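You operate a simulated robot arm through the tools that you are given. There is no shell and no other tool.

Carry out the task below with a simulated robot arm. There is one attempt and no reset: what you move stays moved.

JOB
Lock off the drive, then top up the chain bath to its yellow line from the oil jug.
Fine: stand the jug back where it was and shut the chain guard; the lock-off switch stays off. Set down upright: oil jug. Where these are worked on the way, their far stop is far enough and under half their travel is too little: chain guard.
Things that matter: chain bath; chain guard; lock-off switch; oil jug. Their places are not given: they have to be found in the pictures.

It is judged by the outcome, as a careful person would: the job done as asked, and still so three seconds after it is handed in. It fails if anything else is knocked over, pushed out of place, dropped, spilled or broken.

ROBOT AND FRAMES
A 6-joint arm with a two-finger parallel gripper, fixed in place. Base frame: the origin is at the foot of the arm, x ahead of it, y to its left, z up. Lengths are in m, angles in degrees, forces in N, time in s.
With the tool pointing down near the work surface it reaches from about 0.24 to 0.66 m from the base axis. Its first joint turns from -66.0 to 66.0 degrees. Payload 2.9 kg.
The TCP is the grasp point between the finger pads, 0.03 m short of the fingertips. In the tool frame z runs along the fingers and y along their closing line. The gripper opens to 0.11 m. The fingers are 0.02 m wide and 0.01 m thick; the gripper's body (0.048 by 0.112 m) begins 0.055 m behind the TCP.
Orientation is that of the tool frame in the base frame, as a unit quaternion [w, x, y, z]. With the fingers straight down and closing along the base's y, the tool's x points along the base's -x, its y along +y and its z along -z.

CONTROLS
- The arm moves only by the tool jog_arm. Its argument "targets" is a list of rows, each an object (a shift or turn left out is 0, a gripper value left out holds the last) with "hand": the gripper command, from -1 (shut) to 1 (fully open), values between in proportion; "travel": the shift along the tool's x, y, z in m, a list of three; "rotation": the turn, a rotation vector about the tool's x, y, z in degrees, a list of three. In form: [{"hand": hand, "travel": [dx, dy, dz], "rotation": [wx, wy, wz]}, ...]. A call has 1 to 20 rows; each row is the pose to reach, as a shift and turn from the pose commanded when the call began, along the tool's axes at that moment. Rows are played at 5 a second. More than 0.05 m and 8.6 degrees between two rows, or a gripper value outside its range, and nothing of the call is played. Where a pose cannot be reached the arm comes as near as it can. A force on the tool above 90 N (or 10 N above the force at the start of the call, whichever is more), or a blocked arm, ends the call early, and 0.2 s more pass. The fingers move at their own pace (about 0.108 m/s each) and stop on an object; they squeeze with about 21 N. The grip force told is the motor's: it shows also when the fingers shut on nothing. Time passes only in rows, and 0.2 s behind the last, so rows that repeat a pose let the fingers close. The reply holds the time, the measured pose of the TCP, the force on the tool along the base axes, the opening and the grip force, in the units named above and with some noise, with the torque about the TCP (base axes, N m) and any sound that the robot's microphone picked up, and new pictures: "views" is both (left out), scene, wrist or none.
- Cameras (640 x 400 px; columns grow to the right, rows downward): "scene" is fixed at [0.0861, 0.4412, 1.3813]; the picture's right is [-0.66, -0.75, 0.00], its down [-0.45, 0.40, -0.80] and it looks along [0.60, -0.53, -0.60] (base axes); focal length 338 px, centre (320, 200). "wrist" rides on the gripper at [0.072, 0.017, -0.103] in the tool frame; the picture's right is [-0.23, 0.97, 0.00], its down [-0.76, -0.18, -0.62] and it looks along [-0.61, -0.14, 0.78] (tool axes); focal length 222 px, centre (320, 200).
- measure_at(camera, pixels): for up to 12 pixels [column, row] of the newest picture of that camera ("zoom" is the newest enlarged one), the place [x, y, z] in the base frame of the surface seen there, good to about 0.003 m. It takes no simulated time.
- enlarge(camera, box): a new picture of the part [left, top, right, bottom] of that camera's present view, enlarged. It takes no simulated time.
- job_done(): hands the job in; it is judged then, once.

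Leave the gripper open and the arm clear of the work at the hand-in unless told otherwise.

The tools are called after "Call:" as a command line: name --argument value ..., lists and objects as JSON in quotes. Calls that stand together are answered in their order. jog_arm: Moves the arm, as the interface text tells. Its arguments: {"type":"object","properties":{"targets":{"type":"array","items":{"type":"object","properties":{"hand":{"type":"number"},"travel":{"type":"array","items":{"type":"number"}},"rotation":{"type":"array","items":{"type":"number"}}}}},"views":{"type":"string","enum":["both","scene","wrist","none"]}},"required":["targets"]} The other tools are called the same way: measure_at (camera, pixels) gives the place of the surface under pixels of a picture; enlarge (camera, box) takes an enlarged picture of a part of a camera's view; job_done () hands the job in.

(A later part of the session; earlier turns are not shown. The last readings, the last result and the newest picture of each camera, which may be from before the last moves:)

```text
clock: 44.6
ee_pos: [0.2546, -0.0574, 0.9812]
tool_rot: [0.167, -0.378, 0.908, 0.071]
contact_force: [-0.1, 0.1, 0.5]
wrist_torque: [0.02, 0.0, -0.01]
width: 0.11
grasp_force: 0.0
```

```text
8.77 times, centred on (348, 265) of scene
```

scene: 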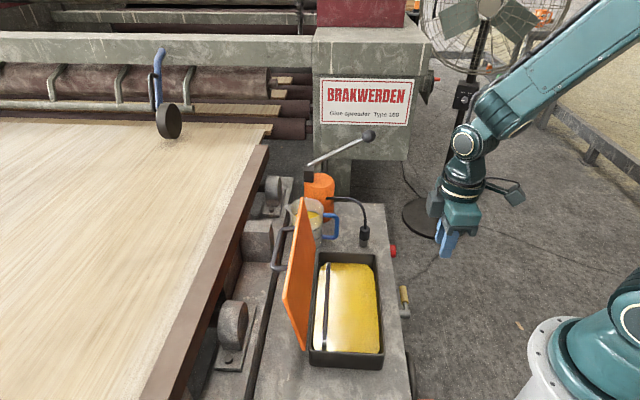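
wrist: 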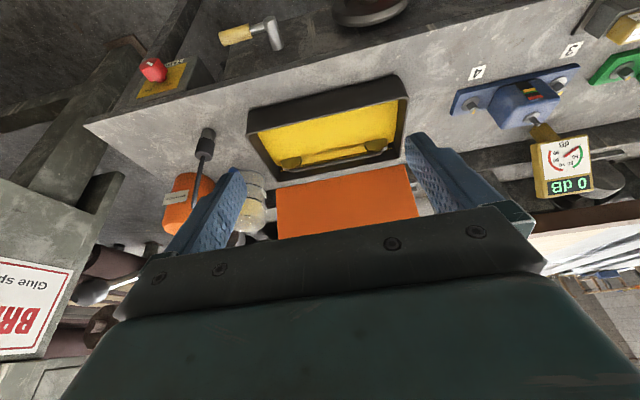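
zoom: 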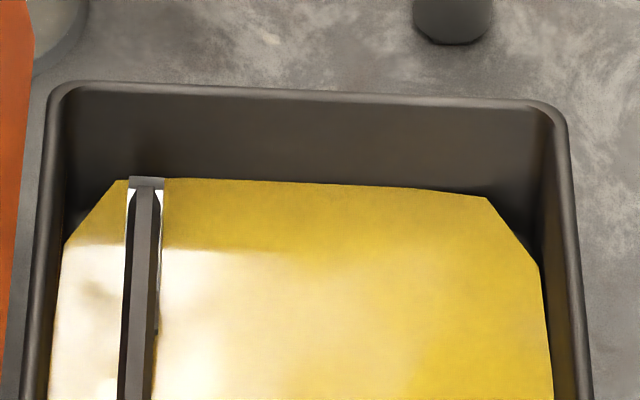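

There's a thin yellow line on the far inner wall, just above the oil. I'll zoom in and measure its height.

Call:
enlarge --camera "wrist" --box '[374, 138, 404, 158]'

Call:
measure_at --camera "zoom" --pixels '[[320, 200], [360, 190], [400, 180], [320, 100], [100, 100], [320, 240], [420, 230], [420, 260], [200, 60], [450, 320]]'

```text
16.00 times, centred on (389, 148) of wrist
```

zoom: 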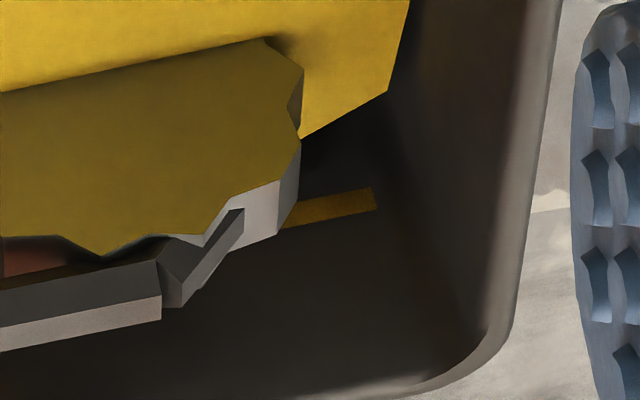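

```text
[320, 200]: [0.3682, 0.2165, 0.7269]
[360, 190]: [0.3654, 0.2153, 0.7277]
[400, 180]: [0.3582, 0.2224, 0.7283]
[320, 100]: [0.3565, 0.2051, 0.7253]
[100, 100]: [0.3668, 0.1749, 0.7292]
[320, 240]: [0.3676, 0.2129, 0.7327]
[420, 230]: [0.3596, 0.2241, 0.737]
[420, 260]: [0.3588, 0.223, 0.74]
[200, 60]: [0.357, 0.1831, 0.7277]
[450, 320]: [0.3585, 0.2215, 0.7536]
```

The yellow line is at about z=0.728 on the far wall and the oil is at about z=0.724–0.725, so it needs roughly 4 mm, on the order of 100–150 ml. Next I'll examine the jug from above its robot side.

Call:
jog_arm --targets '[{"hand": 1, "travel": [-0.0224, -0.0329, 0.0055], "rotation": [0, 3, 0]}, {"travel": [-0.0447, -0.0657, 0.011], "rotation": [0, 6, 0]}, {"travel": [-0.0671, -0.0986, 0.0166], "rotation": [0, 9, 0]}, {"travel": [-0.0895, -0.1314, 0.0221], "rotation": [0, 12, 0]}, {"travel": [-0.1119, -0.1643, 0.0276], "rotation": [0, 15, 0]}, {"travel": [-0.1342, -0.1971, 0.0332], "rotation": [0, 18, 0]}, {"travel": [-0.1566, -0.23, 0.0387], "rotation": [0, 21, 0]}]' --views "both"

```text
clock: 46.2
ee_pos: [0.5315, -0.105, 1.0005]
tool_rot: [-0.002, -0.385, 0.923, 0.002]
contact_force: [0.2, 0.1, -0.6]
wrist_torque: [-0.01, 0.05, 0.01]
width: 0.11
grasp_force: 0.1
```

scene: 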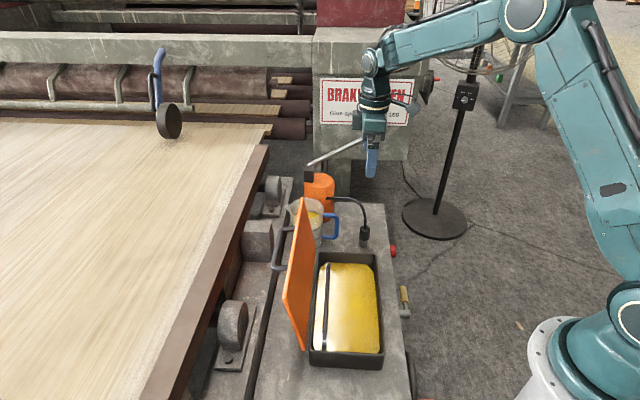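
wrist: 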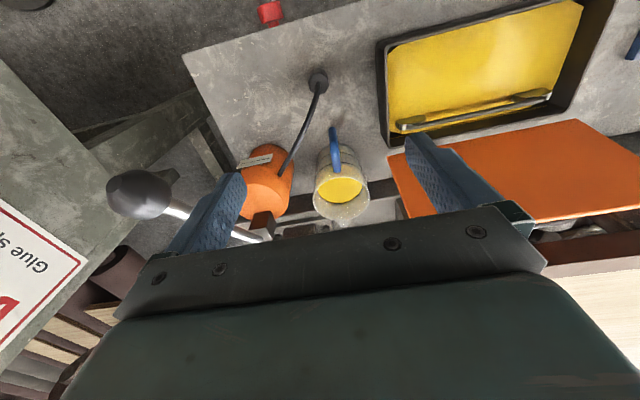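

Call:
enlarge --camera "wrist" --box '[240, 60, 410, 240]'

Call:
measure_at --camera "zoom" --pixels '[[180, 290], [275, 280], [322, 290], [230, 328], [240, 225], [210, 215], [206, 170], [130, 180], [100, 240], [175, 70], [150, 130], [230, 290]]'

```text
2.22 times, centred on (325, 150) of wrist
```

zoom: 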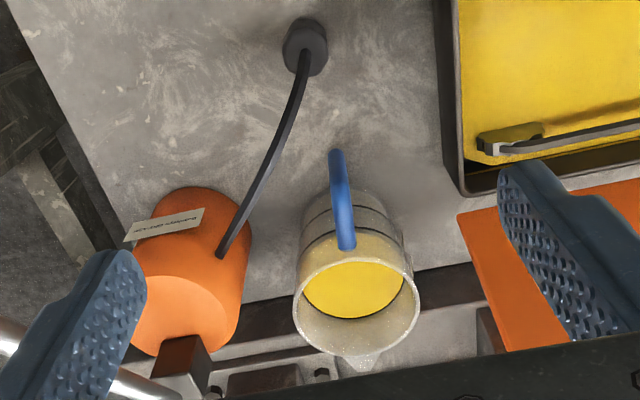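

```text
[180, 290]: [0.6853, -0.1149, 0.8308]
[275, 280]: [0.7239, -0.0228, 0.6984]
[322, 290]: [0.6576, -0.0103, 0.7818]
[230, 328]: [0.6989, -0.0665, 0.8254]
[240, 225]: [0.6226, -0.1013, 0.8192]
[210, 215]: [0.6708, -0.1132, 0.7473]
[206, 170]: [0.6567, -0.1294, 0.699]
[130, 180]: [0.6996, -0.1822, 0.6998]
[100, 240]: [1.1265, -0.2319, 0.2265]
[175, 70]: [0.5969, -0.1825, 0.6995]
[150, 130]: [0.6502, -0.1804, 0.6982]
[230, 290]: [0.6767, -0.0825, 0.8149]
```

Call:
measure_at --camera "zoom" --pixels '[[297, 300], [417, 300], [310, 330], [405, 330], [360, 366], [335, 155], [344, 215], [348, 245], [307, 225], [402, 225], [355, 195], [330, 285]]'

Call:
measure_at --camera "zoom" --pixels '[[300, 60], [300, 100], [285, 140], [265, 185], [240, 228], [225, 250], [380, 285], [365, 270], [340, 300], [395, 260], [310, 265], [360, 205]]'

Call:
enlarge --camera "wrist" --box '[305, 115, 380, 235]'

```text
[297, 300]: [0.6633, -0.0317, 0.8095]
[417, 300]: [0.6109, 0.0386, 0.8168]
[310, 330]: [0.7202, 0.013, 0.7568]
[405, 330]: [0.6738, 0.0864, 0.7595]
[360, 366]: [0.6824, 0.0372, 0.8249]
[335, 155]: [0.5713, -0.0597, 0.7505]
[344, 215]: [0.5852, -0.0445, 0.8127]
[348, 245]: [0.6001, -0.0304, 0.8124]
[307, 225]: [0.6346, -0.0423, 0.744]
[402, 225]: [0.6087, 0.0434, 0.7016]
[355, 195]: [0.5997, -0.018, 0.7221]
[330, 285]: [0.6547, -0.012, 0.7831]
```

```text
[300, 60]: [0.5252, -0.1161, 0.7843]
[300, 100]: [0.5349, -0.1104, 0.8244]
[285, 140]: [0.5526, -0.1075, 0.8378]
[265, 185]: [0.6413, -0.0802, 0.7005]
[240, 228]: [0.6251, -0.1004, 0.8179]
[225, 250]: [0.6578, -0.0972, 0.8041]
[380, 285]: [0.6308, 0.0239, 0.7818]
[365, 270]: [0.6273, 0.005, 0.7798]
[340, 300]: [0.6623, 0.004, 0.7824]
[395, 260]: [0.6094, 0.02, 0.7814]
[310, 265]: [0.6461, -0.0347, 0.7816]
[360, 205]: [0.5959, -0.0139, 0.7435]
```

```text
3.33 times, centred on (342, 175) of wrist
```

zoom: 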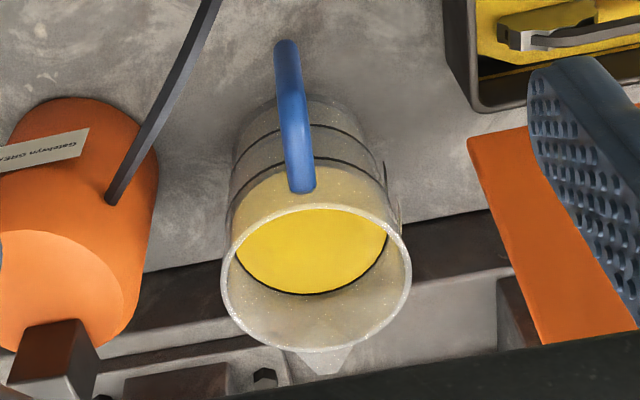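

The jug axis is at about u=0.45, v=0.448 (base 0.635, 0.0). Its rim is at z≈0.82, the spout points away (+d), the handle faces the robot, and the oil level is z≈0.782 (a bit over 400 ml). Before touching it I'll dry-run the pour pose with the empty gripper to check reach, turning 90° over the bath's right end.

Call:
jog_arm --targets '[{"hand": 1, "travel": [-0.003, 0.0082, 0], "rotation": [0, 0, -8.18]}, {"travel": [-0.006, 0.0164, 0], "rotation": [0, 0, -16.36]}, {"travel": [-0.009, 0.0245, 0], "rotation": [0, 0, -24.5]}, {"travel": [-0.012, 0.0327, 0], "rotation": [0, 0, -32.7]}, {"travel": [-0.015, 0.041, 0], "rotation": [0, 0, -40.9]}, {"travel": [-0.018, 0.049, 0], "rotation": [0, 0, -49.1]}, {"travel": [-0.021, 0.057, 0], "rotation": [0, 0, -57.3]}, {"travel": [-0.024, 0.0655, 0], "rotation": [0, 0, -65.4]}, {"travel": [-0.027, 0.0736, 0], "rotation": [0, 0, -73.6]}, {"travel": [-0.03, 0.082, 0], "rotation": [0, 0, -81.8]}, {"travel": [-0.033, 0.09, 0], "rotation": [0, 0, -90]}]' --views "scene"

```text
clock: 48.6
ee_pos: [0.4908, -0.0179, 1.0001]
tool_rot: [-0.001, 0.925, -0.38, -0.001]
contact_force: [0.1, 0.0, 0.2]
wrist_torque: [0.0, -0.03, -0.02]
width: 0.1098
grasp_force: 0.1
```

scene: 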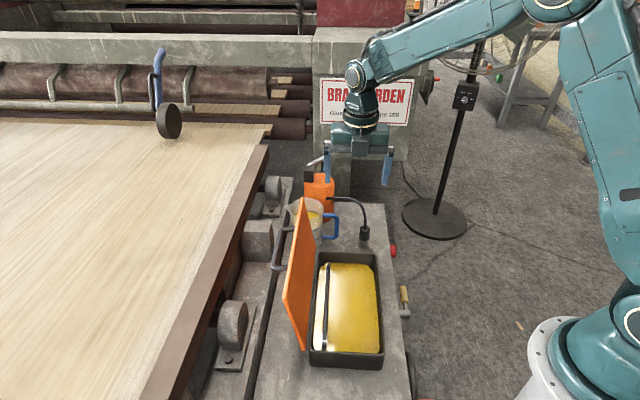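

The turn works. Now the tilt: 60° about the closing axis, descending to z=0.88.

Call:
jog_arm --targets '[{"hand": 1, "travel": [0, 0, 0.015], "rotation": [0, 7.5, 0]}, {"travel": [0, 0, 0.03], "rotation": [0, 15, 0]}, {"travel": [0, 0, 0.045], "rotation": [0, 22.5, 0]}, {"travel": [0, 0, 0.06], "rotation": [0, 30, 0]}, {"travel": [0, 0, 0.075], "rotation": [0, 37.5, 0]}, {"travel": [0, 0, 0.09], "rotation": [0, 45, 0]}, {"travel": [0, 0, 0.105], "rotation": [0, 52.5, 0]}, {"travel": [0, 0, 0.12], "rotation": [0, 60, 0]}]' --views "both"

```text
clock: 50.4
ee_pos: [0.491, -0.017, 0.8812]
tool_rot: [0.19, 0.801, -0.33, 0.462]
contact_force: [0.2, -0.1, -1.1]
wrist_torque: [0.01, -0.02, -0.01]
width: 0.1103
grasp_force: 0.0
```

scene: 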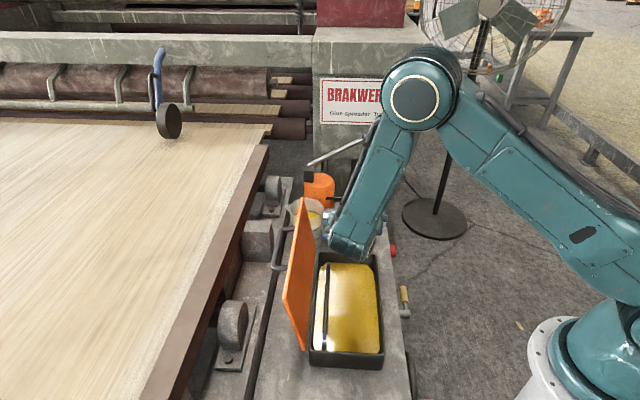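
wrist: 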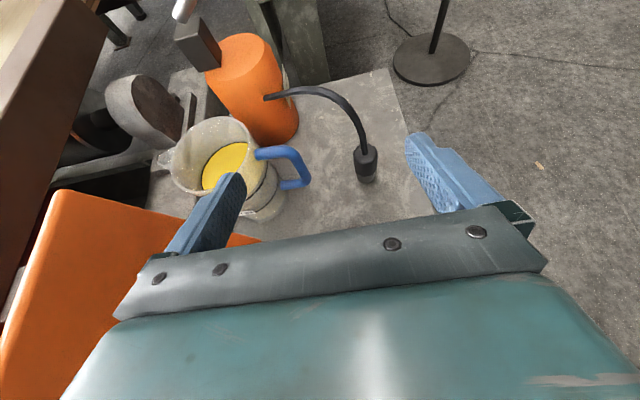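

The pour pose is reachable. I'll reverse out of it and go above the jug for the pick.

Call:
jog_arm --targets '[{"hand": 1, "travel": [0.013, 0, -0.0075], "rotation": [0, -7.5, 0]}, {"travel": [0.026, 0, -0.015], "rotation": [0, -15, 0]}, {"travel": [0.039, 0, -0.0225], "rotation": [0, -22.5, 0]}, {"travel": [0.052, 0, -0.03], "rotation": [0, -30, 0]}, {"travel": [0.065, 0, -0.0375], "rotation": [0, -37.5, 0]}, {"travel": [0.078, 0, -0.045], "rotation": [0, -45, 0]}, {"travel": [0.091, 0, -0.0525], "rotation": [0, -52.5, 0]}, {"travel": [0.104, 0, -0.06], "rotation": [0, -60, 0]}]' --views "none"

```text
clock: 52.2
ee_pos: [0.4902, -0.017, 1.0009]
tool_rot: [-0.001, 0.925, -0.381, -0.001]
contact_force: [0.7, -0.1, -0.3]
wrist_torque: [-0.02, 0.03, 0.01]
width: 0.1096
grasp_force: 0.1
```

Call:
jog_arm --targets '[{"hand": 1, "travel": [0.0083, -0.0103, 0], "rotation": [0, 0, 8.2]}, {"travel": [0.0167, -0.0206, 0], "rotation": [0, 0, 16.4]}, {"travel": [0.025, -0.0309, 0], "rotation": [0, 0, 24.6]}, {"travel": [0.0334, -0.0412, 0], "rotation": [0, 0, 32.8]}, {"travel": [0.0417, -0.0515, 0], "rotation": [0, 0, 41]}, {"travel": [0.05, -0.0617, 0], "rotation": [0, 0, 49.2]}, {"travel": [0.0584, -0.072, 0], "rotation": [0, 0, 57.4]}, {"travel": [0.0668, -0.0823, 0], "rotation": [0, 0, 65.6]}, {"travel": [0.0751, -0.0926, 0], "rotation": [0, 0, 73.8]}, {"travel": [0.0835, -0.1029, 0], "rotation": [0, 0, 82]}, {"travel": [0.0918, -0.1132, 0], "rotation": [0, 0, 90.2]}]' --views "both"

```text
clock: 54.6
ee_pos: [0.6357, -0.0029, 0.9994]
tool_rot: [-0.001, -0.381, 0.925, 0.0]
contact_force: [0.3, 0.4, 0.4]
wrist_torque: [-0.01, 0.02, -0.02]
width: 0.1098
grasp_force: 0.1
```

scene: 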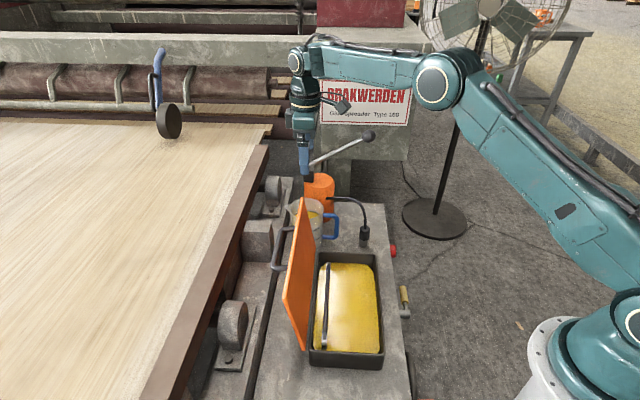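
wrist: 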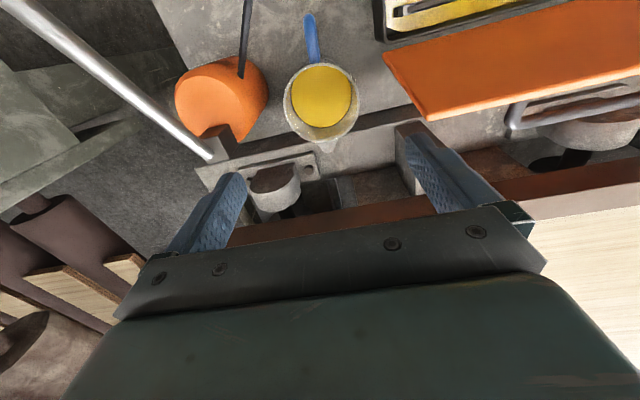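

I'll measure the rim and the lever again from this closer, nearly top-down view.

Call:
measure_at --camera "wrist" --pixels '[[285, 102], [358, 102], [322, 65], [320, 140], [324, 150], [310, 35], [320, 100], [305, 85], [340, 90], [207, 153], [150, 100], [262, 100]]'

Call:
enlarge --camera "wrist" --box '[260, 10, 390, 160]'

```text
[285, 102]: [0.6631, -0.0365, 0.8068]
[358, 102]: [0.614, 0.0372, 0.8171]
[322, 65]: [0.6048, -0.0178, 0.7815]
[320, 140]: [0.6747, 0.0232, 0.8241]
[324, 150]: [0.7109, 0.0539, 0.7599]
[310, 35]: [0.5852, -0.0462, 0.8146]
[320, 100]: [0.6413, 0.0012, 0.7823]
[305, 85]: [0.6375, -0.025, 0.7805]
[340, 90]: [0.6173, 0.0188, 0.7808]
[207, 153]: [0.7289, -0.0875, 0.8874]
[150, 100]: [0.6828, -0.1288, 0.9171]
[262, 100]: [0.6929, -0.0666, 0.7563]
```

```text
2.67 times, centred on (325, 85) of wrist
```

zoom: 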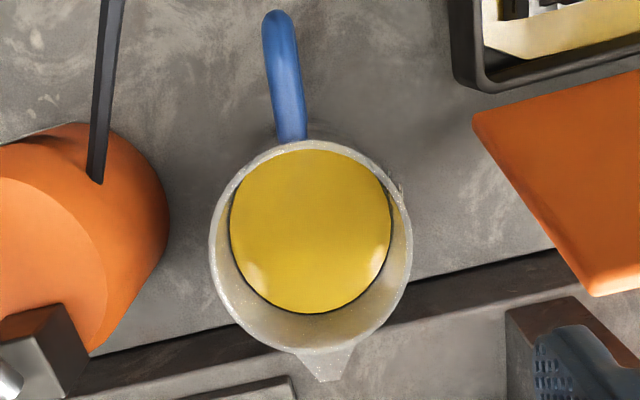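

The jug axis is at (0.638, 0.000), with the handle-to-spout line heading about 40°. I'll align by 5° and descend in stages, first until the fingertips are just above the rim.

Call:
jog_arm --targets '[{"hand": 1, "travel": [-0.0037, 0.0004, 0.04], "rotation": [0, 0, 2.5]}, {"travel": [-0.0037, 0.0004, 0.08], "rotation": [0, 0, 5]}, {"travel": [-0.0037, 0.0004, 0.12], "rotation": [0, 0, 5]}, {"travel": [-0.0037, 0.0004, 0.135], "rotation": [0, 0, 5]}]' --views "both"

```text
clock: 55.6
ee_pos: [0.6379, 0.0003, 0.8656]
tool_rot: [0.001, -0.341, 0.94, 0.001]
contact_force: [0.0, 0.4, -0.6]
wrist_torque: [0.0, 0.01, 0.0]
width: 0.11
grasp_force: 0.1
```

scene: 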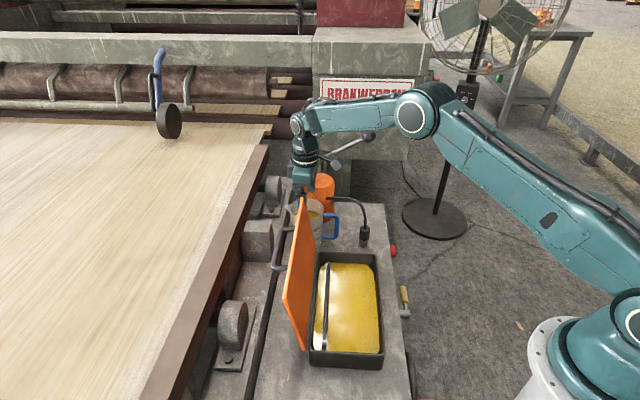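
wrist: 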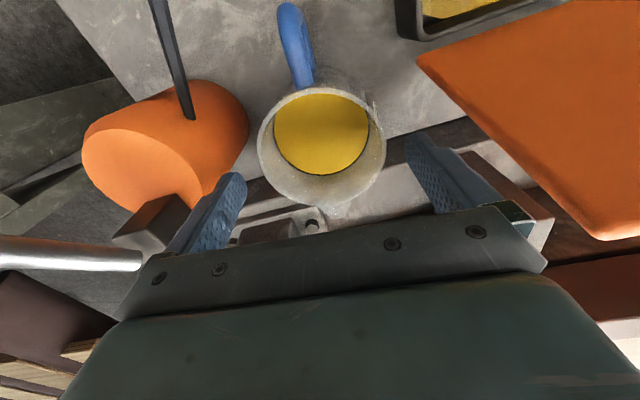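

The rim is centred between the fingers at column 321. I'll check the pump's nearest surface against the left finger before going lower.

Call:
measure_at --camera "wrist" --pixels '[[245, 115], [246, 130], [240, 150], [225, 165], [180, 200], [160, 230], [235, 100], [225, 200], [230, 180], [415, 160], [420, 60], [600, 235]]'

```text
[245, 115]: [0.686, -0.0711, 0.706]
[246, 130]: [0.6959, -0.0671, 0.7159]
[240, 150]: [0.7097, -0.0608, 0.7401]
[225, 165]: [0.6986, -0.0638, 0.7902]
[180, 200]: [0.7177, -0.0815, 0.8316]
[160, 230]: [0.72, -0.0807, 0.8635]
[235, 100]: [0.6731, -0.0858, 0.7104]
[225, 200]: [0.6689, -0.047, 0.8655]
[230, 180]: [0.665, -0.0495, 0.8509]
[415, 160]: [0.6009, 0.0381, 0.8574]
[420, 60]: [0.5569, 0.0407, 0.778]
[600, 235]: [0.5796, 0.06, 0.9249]
```

The clearances are about 23 mm to the pump and 27 mm to the lid. I'll descend to grip height and close gently.

Call:
jog_arm --targets '[{"hand": 1, "travel": [0, 0, 0.03]}, {"travel": [0, 0, 0.06]}, {"travel": [0, 0, 0.0786]}]' --views "wrist"

```text
clock: 56.4
ee_pos: [0.6368, 0.0019, 0.786]
tool_rot: [0.0, -0.342, 0.94, 0.001]
contact_force: [0.0, -0.2, -0.3]
wrist_torque: [-0.01, 0.02, 0.0]
width: 0.1098
grasp_force: 0.1
```

wrist: 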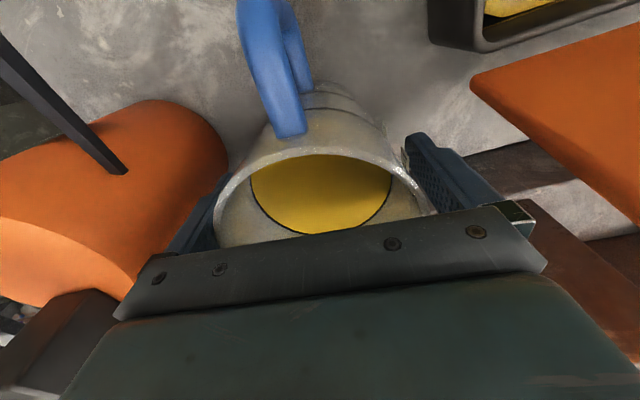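

No contact so far. I'll close the fingers on the jug body in stages.

Call:
jog_arm --targets '[{"hand": 0.7}, {"hand": 0.6}, {"hand": 0.5}, {"hand": 0.3}, {"hand": -1}, {"hand": -1}]' --views "wrist"

```text
clock: 57.8
ee_pos: [0.6373, 0.0011, 0.7869]
tool_rot: [0.0, -0.342, 0.94, 0.001]
contact_force: [0.7, 0.7, 0.5]
wrist_torque: [0.0, -0.02, 0.0]
width: 0.0868
grasp_force: 20.3
```

wrist: 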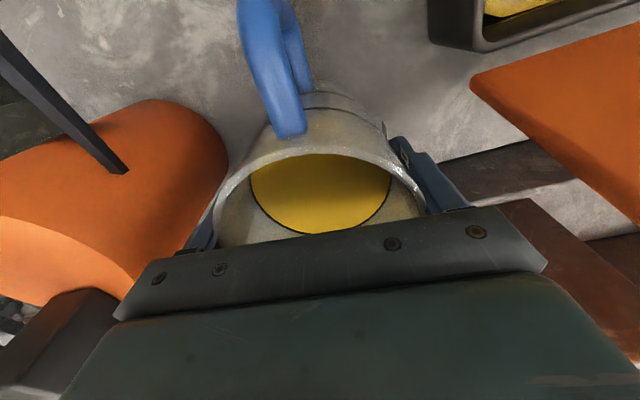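

The jug is gripped at 87 mm. I'll lift straight up slowly, checking early on.

Call:
jog_arm --targets '[{"hand": -1, "travel": [0, 0, -0.008]}, {"travel": [0, 0, -0.02]}, {"travel": [0, 0, -0.035]}, {"travel": [0, 0, -0.05]}]' --views "both"

```text
clock: 58.8
ee_pos: [0.6386, 0.0012, 0.8372]
tool_rot: [-0.001, -0.342, 0.94, 0.001]
contact_force: [-0.4, 0.2, -4.7]
wrist_torque: [0.06, 0.01, 0.02]
width: 0.0868
grasp_force: 20.6
```

scene: 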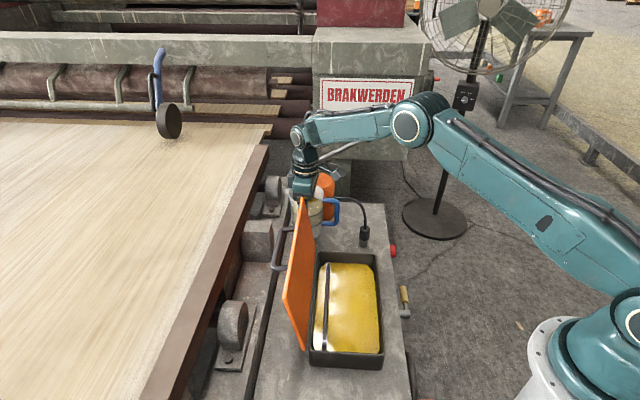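
wrist: 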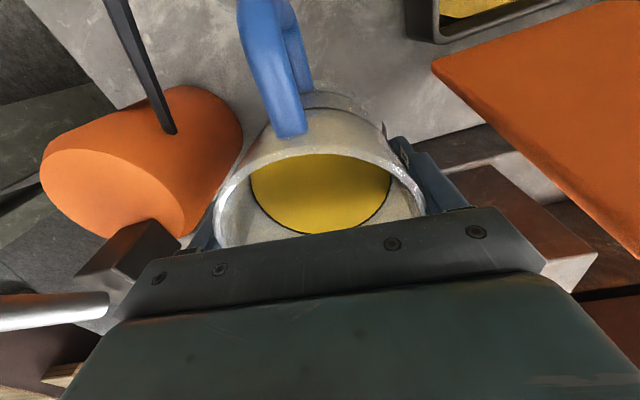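

The jug is held, weighing about 4.7 N. I'll lift on to z≈1.01.

Call:
jog_arm --targets '[{"hand": -1, "travel": [0, 0, -0.015]}, {"travel": [0, 0, -0.035]}, {"travel": [0, 0, -0.055]}, {"travel": [0, 0, -0.075]}, {"travel": [0, 0, -0.095]}, {"travel": [0, 0, -0.115]}, {"travel": [0, 0, -0.135]}, {"travel": [0, 0, -0.155]}, {"travel": [0, 0, -0.168]}, {"travel": [0, 0, -0.172]}]' --views "both"

```text
clock: 61.0
ee_pos: [0.6392, 0.0001, 1.0091]
tool_rot: [-0.001, -0.341, 0.94, 0.001]
contact_force: [0.1, -0.3, -3.5]
wrist_torque: [0.05, -0.04, -0.01]
width: 0.0865
grasp_force: 21.0
```

scene: 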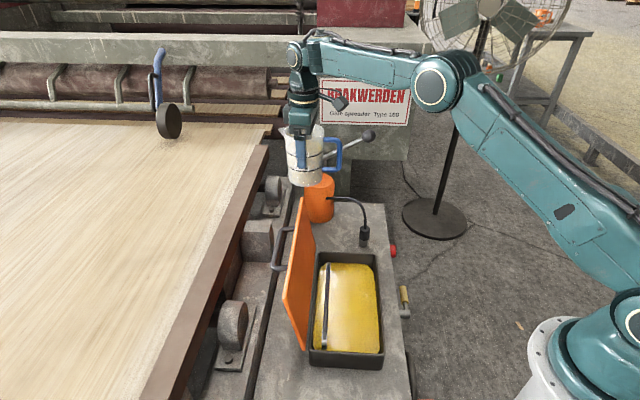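
wrist: 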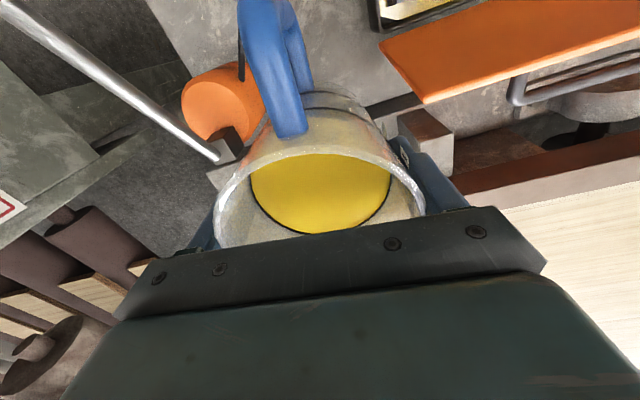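

Now I'll carry the jug over the right end of the bath, turning it so the spout points along the bath.

Call:
jog_arm --targets '[{"hand": -1, "travel": [0.0103, 0.0064, 0], "rotation": [0, 0, -7.92]}, {"travel": [0.0207, 0.0128, 0], "rotation": [0, 0, -15.8]}, {"travel": [0.031, 0.0191, 0], "rotation": [0, 0, -23.8]}, {"travel": [0.0414, 0.0255, 0], "rotation": [0, 0, -31.7]}, {"travel": [0.0517, 0.0319, 0], "rotation": [0, 0, -39.6]}, {"travel": [0.062, 0.0383, 0], "rotation": [0, 0, -47.5]}, {"travel": [0.0724, 0.0446, 0], "rotation": [0, 0, -55.4]}, {"travel": [0.0827, 0.051, 0], "rotation": [0, 0, -63.4]}, {"travel": [0.0931, 0.0574, 0], "rotation": [0, 0, -71.3]}, {"travel": [0.1034, 0.0638, 0], "rotation": [0, 0, -79.2]}, {"travel": [0.1138, 0.0701, 0], "rotation": [0, 0, -87.1]}, {"travel": [0.1241, 0.0765, 0], "rotation": [0, 0, -95]}]' --views "both"

```text
clock: 63.6
ee_pos: [0.4934, -0.0219, 1.0076]
tool_rot: [0.0, 0.924, -0.382, -0.001]
contact_force: [-0.1, -0.6, -5.2]
wrist_torque: [0.02, 0.0, 0.0]
width: 0.0865
grasp_force: 21.1
```

scene: 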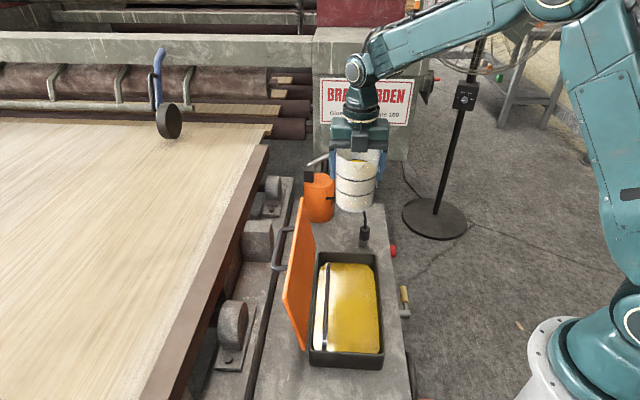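
wrist: 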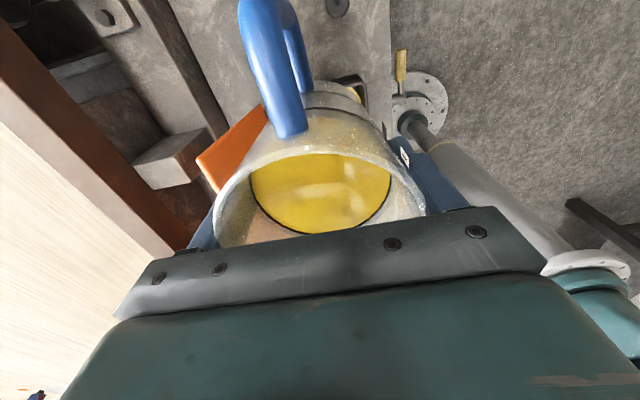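

Both are in place: u≈0.333, v≈0.364. I'll descend to z≈0.87 while tilting to 28°, which is still short of pouring.

Call:
jog_arm --targets '[{"hand": -1, "travel": [0, 0, 0.018], "rotation": [0, 3, 0]}, {"travel": [0, 0, 0.036], "rotation": [0, 6.5, 0]}, {"travel": [0, 0, 0.054], "rotation": [0, 10, 0]}, {"travel": [0, 0, 0.072], "rotation": [0, 13.5, 0]}, {"travel": [0, 0, 0.09], "rotation": [0, 17, 0]}, {"travel": [0, 0, 0.108], "rotation": [0, 21, 0]}, {"travel": [0, 0, 0.124], "rotation": [0, 25, 0]}, {"travel": [0, 0, 0.138], "rotation": [0, 28, 0]}]' --views "both"

```text
clock: 65.4
ee_pos: [0.4941, -0.0208, 0.8712]
tool_rot: [0.093, 0.896, -0.372, 0.224]
contact_force: [0.5, 0.3, -4.0]
wrist_torque: [0.08, 0.09, -0.01]
width: 0.0866
grasp_force: 20.9
```

scene: 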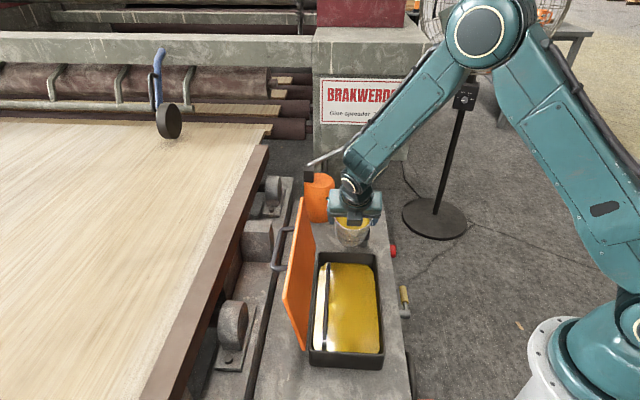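
wrist: 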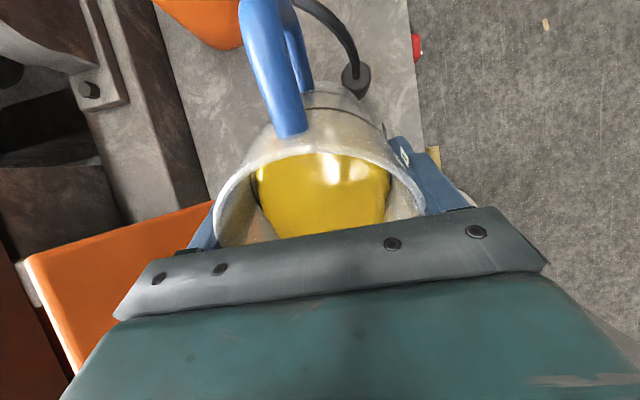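

I'll zoom on the spout over the bath and take a baseline average of the oil level.

Call:
enlarge --camera "scene" --box '[300, 170, 420, 290]'

Call:
measure_at --camera "scene" --pixels '[[345, 280], [355, 280], [365, 280], [345, 300], [355, 300], [368, 300], [345, 320], [358, 320], [370, 320], [345, 340], [358, 340], [372, 342]]'

Call:
measure_at --camera "scene" --pixels '[[340, 290], [350, 290], [360, 290], [370, 290], [340, 310], [350, 310], [362, 310], [372, 310], [340, 330], [350, 330], [362, 330], [372, 330]]'

```text
3.33 times, centred on (360, 230) of scene
```

zoom: 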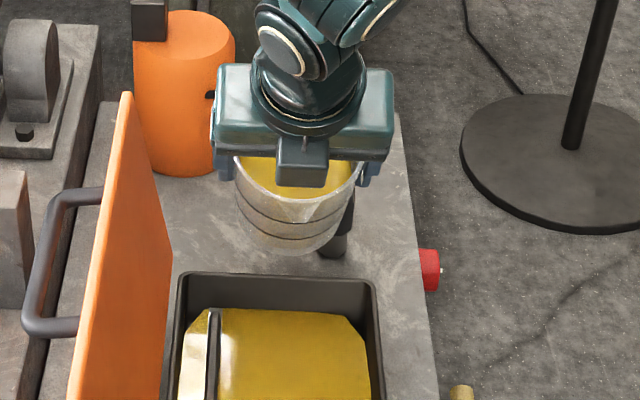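

```text
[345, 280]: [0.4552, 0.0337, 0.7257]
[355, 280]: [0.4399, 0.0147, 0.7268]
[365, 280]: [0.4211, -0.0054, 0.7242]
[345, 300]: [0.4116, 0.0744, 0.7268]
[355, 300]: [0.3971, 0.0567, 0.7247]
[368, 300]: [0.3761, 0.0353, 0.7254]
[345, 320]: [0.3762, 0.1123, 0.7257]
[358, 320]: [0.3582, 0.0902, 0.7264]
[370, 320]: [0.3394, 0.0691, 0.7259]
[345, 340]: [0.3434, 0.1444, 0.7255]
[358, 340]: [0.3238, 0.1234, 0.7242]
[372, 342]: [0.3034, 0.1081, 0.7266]
```

```text
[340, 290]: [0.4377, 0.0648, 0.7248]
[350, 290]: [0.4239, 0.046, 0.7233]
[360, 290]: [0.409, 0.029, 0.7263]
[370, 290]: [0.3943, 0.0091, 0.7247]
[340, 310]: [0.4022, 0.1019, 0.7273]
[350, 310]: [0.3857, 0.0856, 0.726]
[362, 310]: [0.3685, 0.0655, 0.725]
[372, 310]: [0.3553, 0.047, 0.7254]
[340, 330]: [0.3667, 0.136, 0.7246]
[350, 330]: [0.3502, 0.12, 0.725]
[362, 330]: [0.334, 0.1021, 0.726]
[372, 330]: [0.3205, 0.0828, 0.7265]
```

The oil baseline averages z≈0.7255, and the line's centre is at about 0.7287. The spout hangs over the bath's right end. I'll tilt slowly to 42° and watch for the first oil.

Call:
jog_arm --targets '[{"hand": -1, "rotation": [0, 4, 0]}, {"rotation": [0, 8, 0]}, {"rotation": [0, 11, 0]}, {"rotation": [0, 14, 0]}, {"rotation": [0, 14, 0]}]' --views "both"

Call:
enlarge --camera "scene" --box '[300, 190, 420, 290]'

```text
clock: 66.6
ee_pos: [0.4931, -0.0212, 0.8704]
tool_rot: [0.137, 0.862, -0.358, 0.331]
contact_force: [0.0, 0.5, -4.8]
wrist_torque: [0.11, 0.1, -0.01]
width: 0.0866
grasp_force: 21.1
```

scene: 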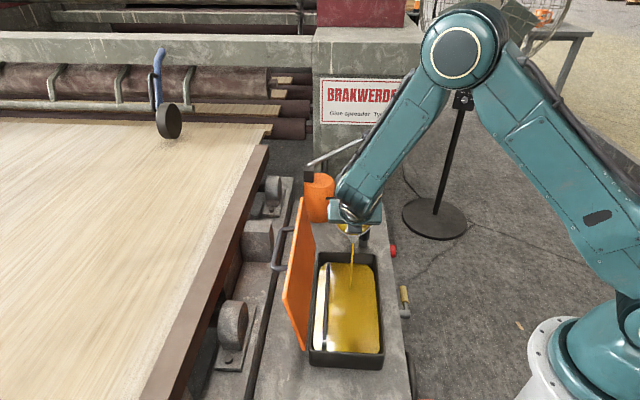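
wrist: 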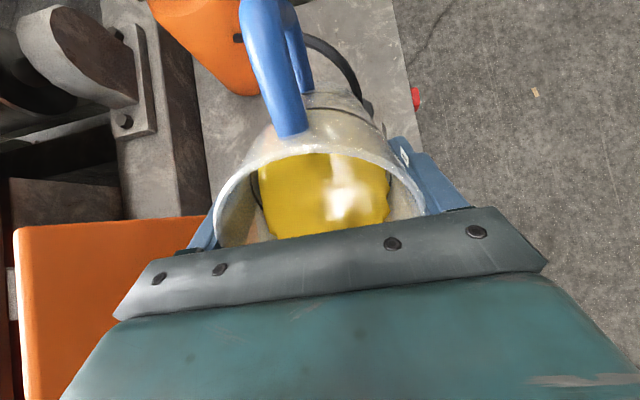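

```text
4.00 times, centred on (360, 240) of scene
```

zoom: 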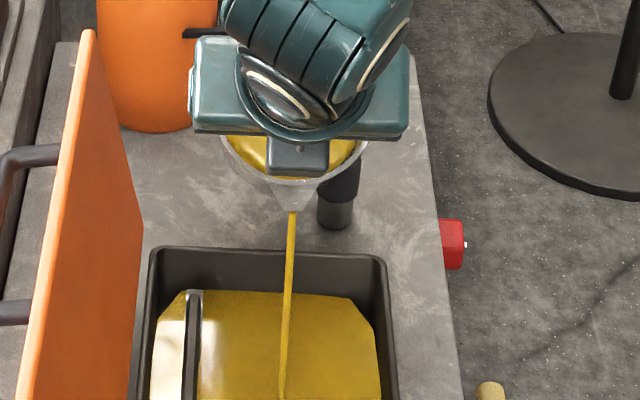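

It's pouring neatly into the bath at 42°. I'll hold briefly and measure the level.

Call:
jog_arm --targets '[{"hand": -1}, {"hand": -1}]' --views "scene"

Call:
measure_at --camera "scene" --pixels '[[345, 285], [360, 285], [367, 285], [342, 300], [358, 300], [368, 300], [342, 320], [358, 320], [370, 320], [345, 340], [358, 340], [372, 342]]'

Call:
enlarge --camera "scene" --box '[300, 200, 420, 300]'

```text
clock: 67.2
ee_pos: [0.4935, -0.0193, 0.8717]
tool_rot: [0.137, 0.863, -0.358, 0.33]
contact_force: [0.4, -1.0, -4.0]
wrist_torque: [0.09, 0.05, 0.01]
width: 0.0866
grasp_force: 21.9
```

scene: 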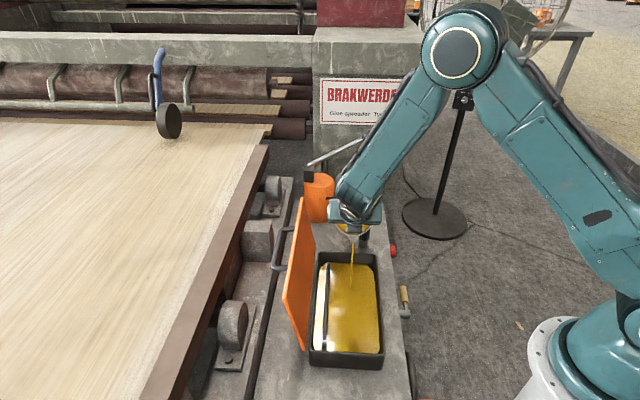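

```text
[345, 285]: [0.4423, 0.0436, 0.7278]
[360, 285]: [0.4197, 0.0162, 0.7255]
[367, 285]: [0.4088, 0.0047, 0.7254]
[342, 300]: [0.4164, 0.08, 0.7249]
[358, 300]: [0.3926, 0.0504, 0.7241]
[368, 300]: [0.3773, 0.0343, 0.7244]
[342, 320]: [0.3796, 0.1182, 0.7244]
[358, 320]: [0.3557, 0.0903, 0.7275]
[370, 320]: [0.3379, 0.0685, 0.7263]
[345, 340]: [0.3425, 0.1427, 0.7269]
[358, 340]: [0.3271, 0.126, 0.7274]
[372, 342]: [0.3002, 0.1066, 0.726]
```

```text
4.00 times, centred on (360, 250) of scene
```

zoom: 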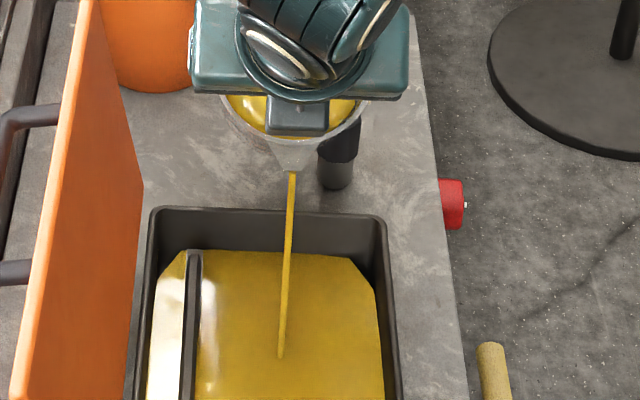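

The level has risen slightly (about 0.7259). The flow is thin, so I'll hold about 1.5 s more.

Call:
jog_arm --targets '[{"hand": -1}, {"hand": -1}, {"hand": -1}, {"hand": -1}, {"hand": -1}, {"hand": -1}, {"hand": -1}]' --views "both"

Call:
measure_at --camera "scene" --pixels '[[345, 285], [360, 285], [367, 285], [342, 300], [358, 300], [368, 300], [342, 320], [358, 320], [370, 320], [345, 340], [358, 340], [372, 342]]'

Call:
measure_at --camera "scene" --pixels '[[340, 290], [362, 292], [372, 292], [340, 310], [350, 310], [362, 310], [372, 310], [340, 330], [350, 330], [362, 330], [372, 330], [345, 345]]'

Call:
enlarge --camera "scene" --box '[300, 200, 420, 300]'

```text
clock: 68.8
ee_pos: [0.4945, -0.0199, 0.8712]
tool_rot: [0.137, 0.863, -0.357, 0.331]
contact_force: [-0.5, -0.6, -2.9]
wrist_torque: [0.1, 0.07, 0.04]
width: 0.087
grasp_force: 21.0
```

scene: 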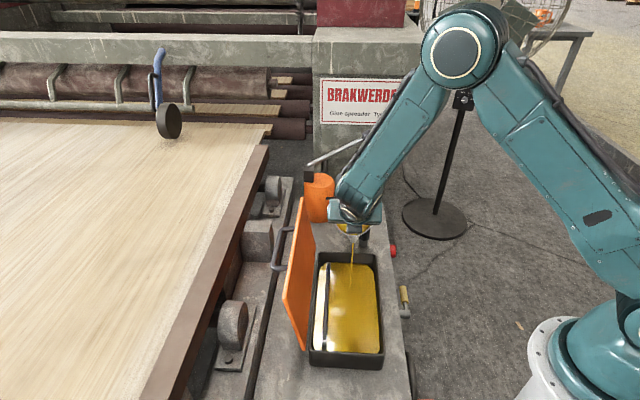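
wrist: 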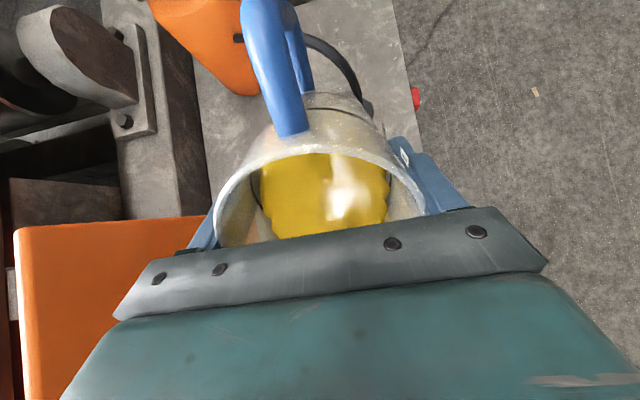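

```text
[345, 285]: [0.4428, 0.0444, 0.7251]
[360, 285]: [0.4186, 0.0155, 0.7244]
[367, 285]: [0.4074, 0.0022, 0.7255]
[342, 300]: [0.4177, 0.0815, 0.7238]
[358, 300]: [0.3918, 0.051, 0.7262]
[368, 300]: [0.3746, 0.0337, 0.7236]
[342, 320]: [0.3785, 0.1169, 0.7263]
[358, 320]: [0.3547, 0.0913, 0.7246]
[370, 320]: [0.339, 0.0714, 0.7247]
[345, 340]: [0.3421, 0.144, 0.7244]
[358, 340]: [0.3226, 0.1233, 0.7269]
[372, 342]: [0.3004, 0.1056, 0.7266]
```

```text
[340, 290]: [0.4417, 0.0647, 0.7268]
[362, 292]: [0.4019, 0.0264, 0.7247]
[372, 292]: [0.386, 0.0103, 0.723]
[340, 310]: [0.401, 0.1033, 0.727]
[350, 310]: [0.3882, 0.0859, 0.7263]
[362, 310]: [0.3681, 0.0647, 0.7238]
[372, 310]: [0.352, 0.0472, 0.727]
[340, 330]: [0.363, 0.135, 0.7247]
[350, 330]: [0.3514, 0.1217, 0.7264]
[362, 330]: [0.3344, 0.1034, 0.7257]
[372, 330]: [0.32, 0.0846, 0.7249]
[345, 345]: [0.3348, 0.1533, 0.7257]
```

```text
4.00 times, centred on (360, 250) of scene
```

zoom: 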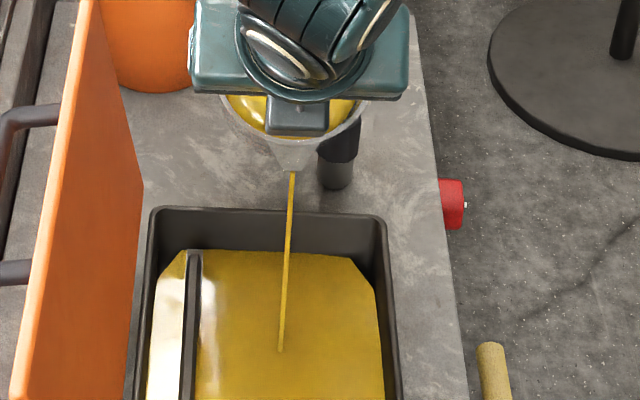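

The level readings are too noisy for this thin flow. I'll use strong zooms of the oil's edge against the wall as a finer gauge, and check whether the line is visible on the far wall from the scene camera.

Call:
enlarge --camera "scene" --box '[352, 254, 384, 274]'

Call:
enlarge --camera "scene" --box '[305, 255, 337, 275]'

Call:
enlarge --camera "scene" --box '[304, 310, 336, 330]'

```text
16.00 times, centred on (368, 264) of scene
```

zoom: 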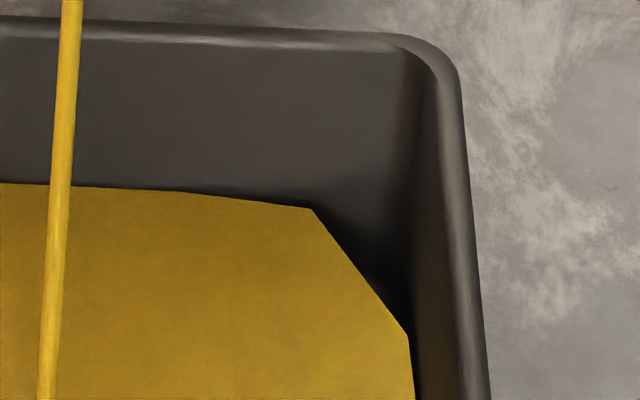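

```text
16.00 times, centred on (321, 265) of scene
```

zoom: 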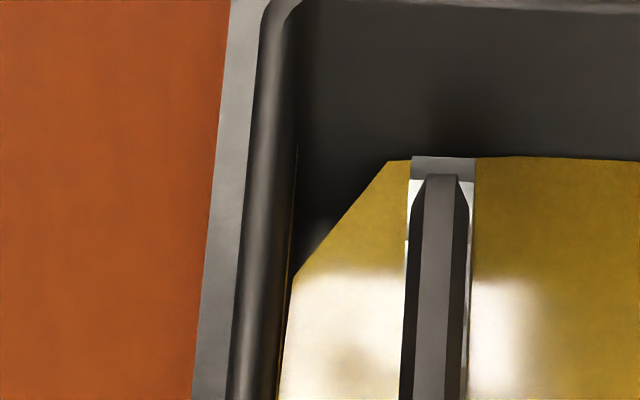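

```text
16.00 times, centred on (320, 320) of scene
```

zoom: 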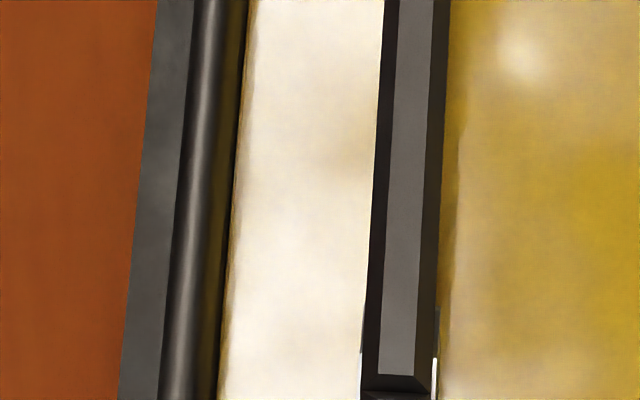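

From the edge shift I estimate about a 0.3–0.6 mm rise so far, and I need about 3 mm. I'll tilt a little more (to 46°) for a faster stream and hold 1.5 s.

Call:
jog_arm --targets '[{"hand": -1, "rotation": [0, 2, 0]}, {"rotation": [0, 4, 0]}, {"rotation": [0, 4, 0]}, {"rotation": [0, 4, 0]}, {"rotation": [0, 4, 0]}, {"rotation": [0, 4, 0]}, {"rotation": [0, 4, 0]}]' --views "scene"

Call:
enlarge --camera "scene" --box '[352, 254, 384, 274]'

Call:
measure_at --camera "scene" --pixels '[[345, 285], [360, 285], [367, 285], [342, 300], [358, 300], [368, 300], [342, 320], [358, 320], [370, 320], [345, 340], [358, 340], [372, 342]]'

Call:
enlarge --camera "scene" --box '[300, 200, 420, 300]'

```text
clock: 70.4
ee_pos: [0.4931, -0.0201, 0.8712]
tool_rot: [0.15, 0.85, -0.353, 0.361]
contact_force: [0.2, -0.2, -4.0]
wrist_torque: [0.12, 0.12, -0.02]
width: 0.0863
grasp_force: 20.9
```

scene: 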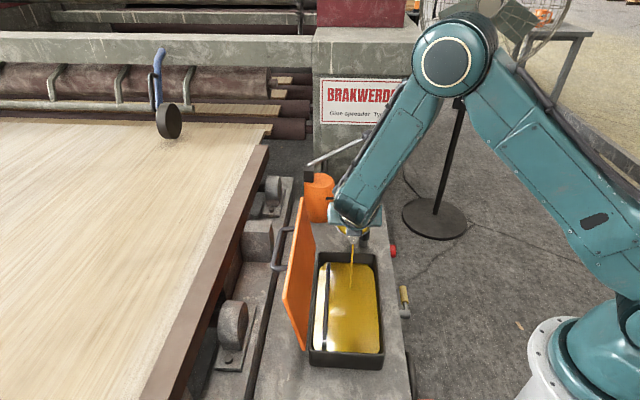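

```text
16.00 times, centred on (368, 264) of scene
```

zoom: 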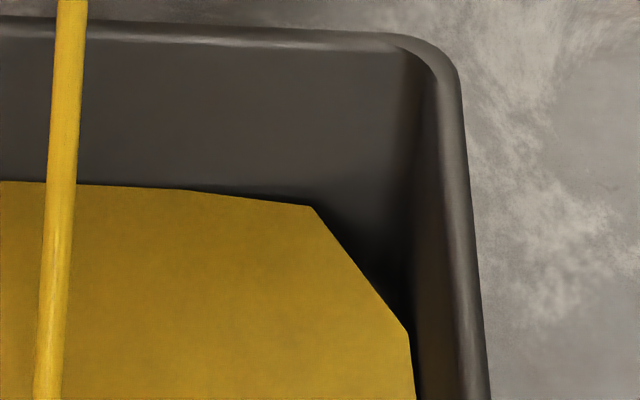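

```text
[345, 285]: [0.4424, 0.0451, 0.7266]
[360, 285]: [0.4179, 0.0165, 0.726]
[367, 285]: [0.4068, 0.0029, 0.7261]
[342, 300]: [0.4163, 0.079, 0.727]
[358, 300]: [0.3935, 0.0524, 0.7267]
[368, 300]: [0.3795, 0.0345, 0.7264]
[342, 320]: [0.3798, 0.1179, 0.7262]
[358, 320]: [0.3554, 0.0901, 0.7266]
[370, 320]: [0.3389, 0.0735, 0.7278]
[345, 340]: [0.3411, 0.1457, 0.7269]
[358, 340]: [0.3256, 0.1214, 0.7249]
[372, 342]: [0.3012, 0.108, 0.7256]
```

```text
4.00 times, centred on (360, 250) of scene
```

zoom: 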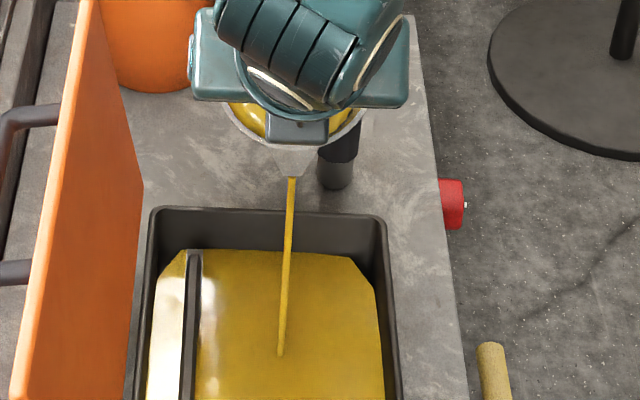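

The level is about 0.7264 with the edge up 2 zoom px. I'll hold another 2 s.

Call:
jog_arm --targets '[{"hand": -1}, {"hand": -1}, {"hand": -1}, {"hand": -1}, {"hand": -1}, {"hand": -1}, {"hand": -1}, {"hand": -1}, {"hand": -1}]' --views "scene"

Call:
enlarge --camera "scene" --box '[352, 254, 384, 274]'

Call:
measure_at --camera "scene" --pixels '[[345, 285], [360, 285], [367, 285], [342, 300], [358, 300], [368, 300], [342, 320], [358, 320], [370, 320], [345, 340], [358, 340], [372, 342]]'

Call:
measure_at --camera "scene" --pixels '[[340, 290], [362, 292], [372, 292], [340, 310], [350, 310], [362, 310], [372, 310], [340, 330], [350, 330], [362, 330], [372, 330], [345, 345]]'

```text
clock: 72.4
ee_pos: [0.4936, -0.0214, 0.8712]
tool_rot: [0.149, 0.851, -0.353, 0.36]
contact_force: [-0.2, 1.1, -4.1]
wrist_torque: [0.08, 0.1, -0.01]
width: 0.0866
grasp_force: 20.9
```

scene: 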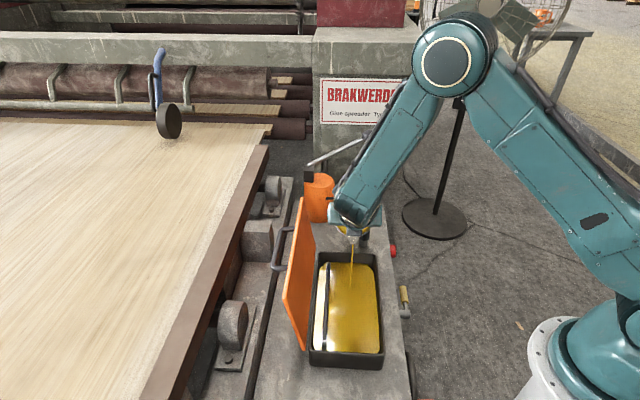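

```text
16.00 times, centred on (368, 264) of scene
```

zoom: 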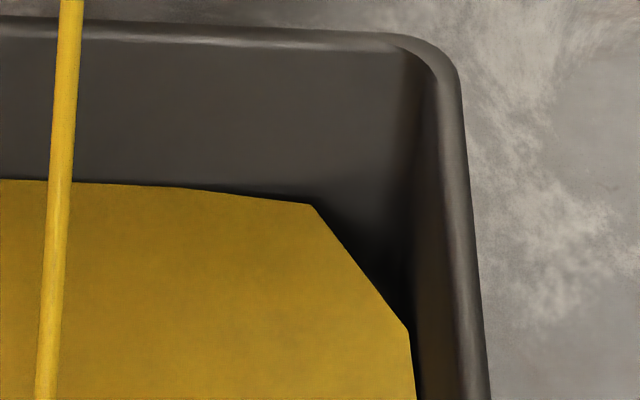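

```text
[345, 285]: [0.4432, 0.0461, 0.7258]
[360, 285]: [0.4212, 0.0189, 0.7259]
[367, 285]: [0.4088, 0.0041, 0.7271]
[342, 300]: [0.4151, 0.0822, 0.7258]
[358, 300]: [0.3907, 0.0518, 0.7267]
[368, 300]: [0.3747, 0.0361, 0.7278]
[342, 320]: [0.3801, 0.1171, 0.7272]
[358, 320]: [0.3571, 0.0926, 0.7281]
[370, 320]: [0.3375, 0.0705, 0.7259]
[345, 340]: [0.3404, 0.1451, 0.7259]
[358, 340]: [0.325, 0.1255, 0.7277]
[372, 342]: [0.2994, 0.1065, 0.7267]
```

```text
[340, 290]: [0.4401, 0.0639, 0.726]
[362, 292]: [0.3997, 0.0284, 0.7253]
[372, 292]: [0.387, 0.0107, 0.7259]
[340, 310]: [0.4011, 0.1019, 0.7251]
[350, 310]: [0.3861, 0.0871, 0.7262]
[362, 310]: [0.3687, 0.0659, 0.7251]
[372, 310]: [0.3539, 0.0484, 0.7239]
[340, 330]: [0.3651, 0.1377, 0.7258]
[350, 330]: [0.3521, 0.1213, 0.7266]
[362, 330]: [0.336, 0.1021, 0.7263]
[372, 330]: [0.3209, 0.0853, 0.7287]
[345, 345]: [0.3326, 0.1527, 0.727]
```

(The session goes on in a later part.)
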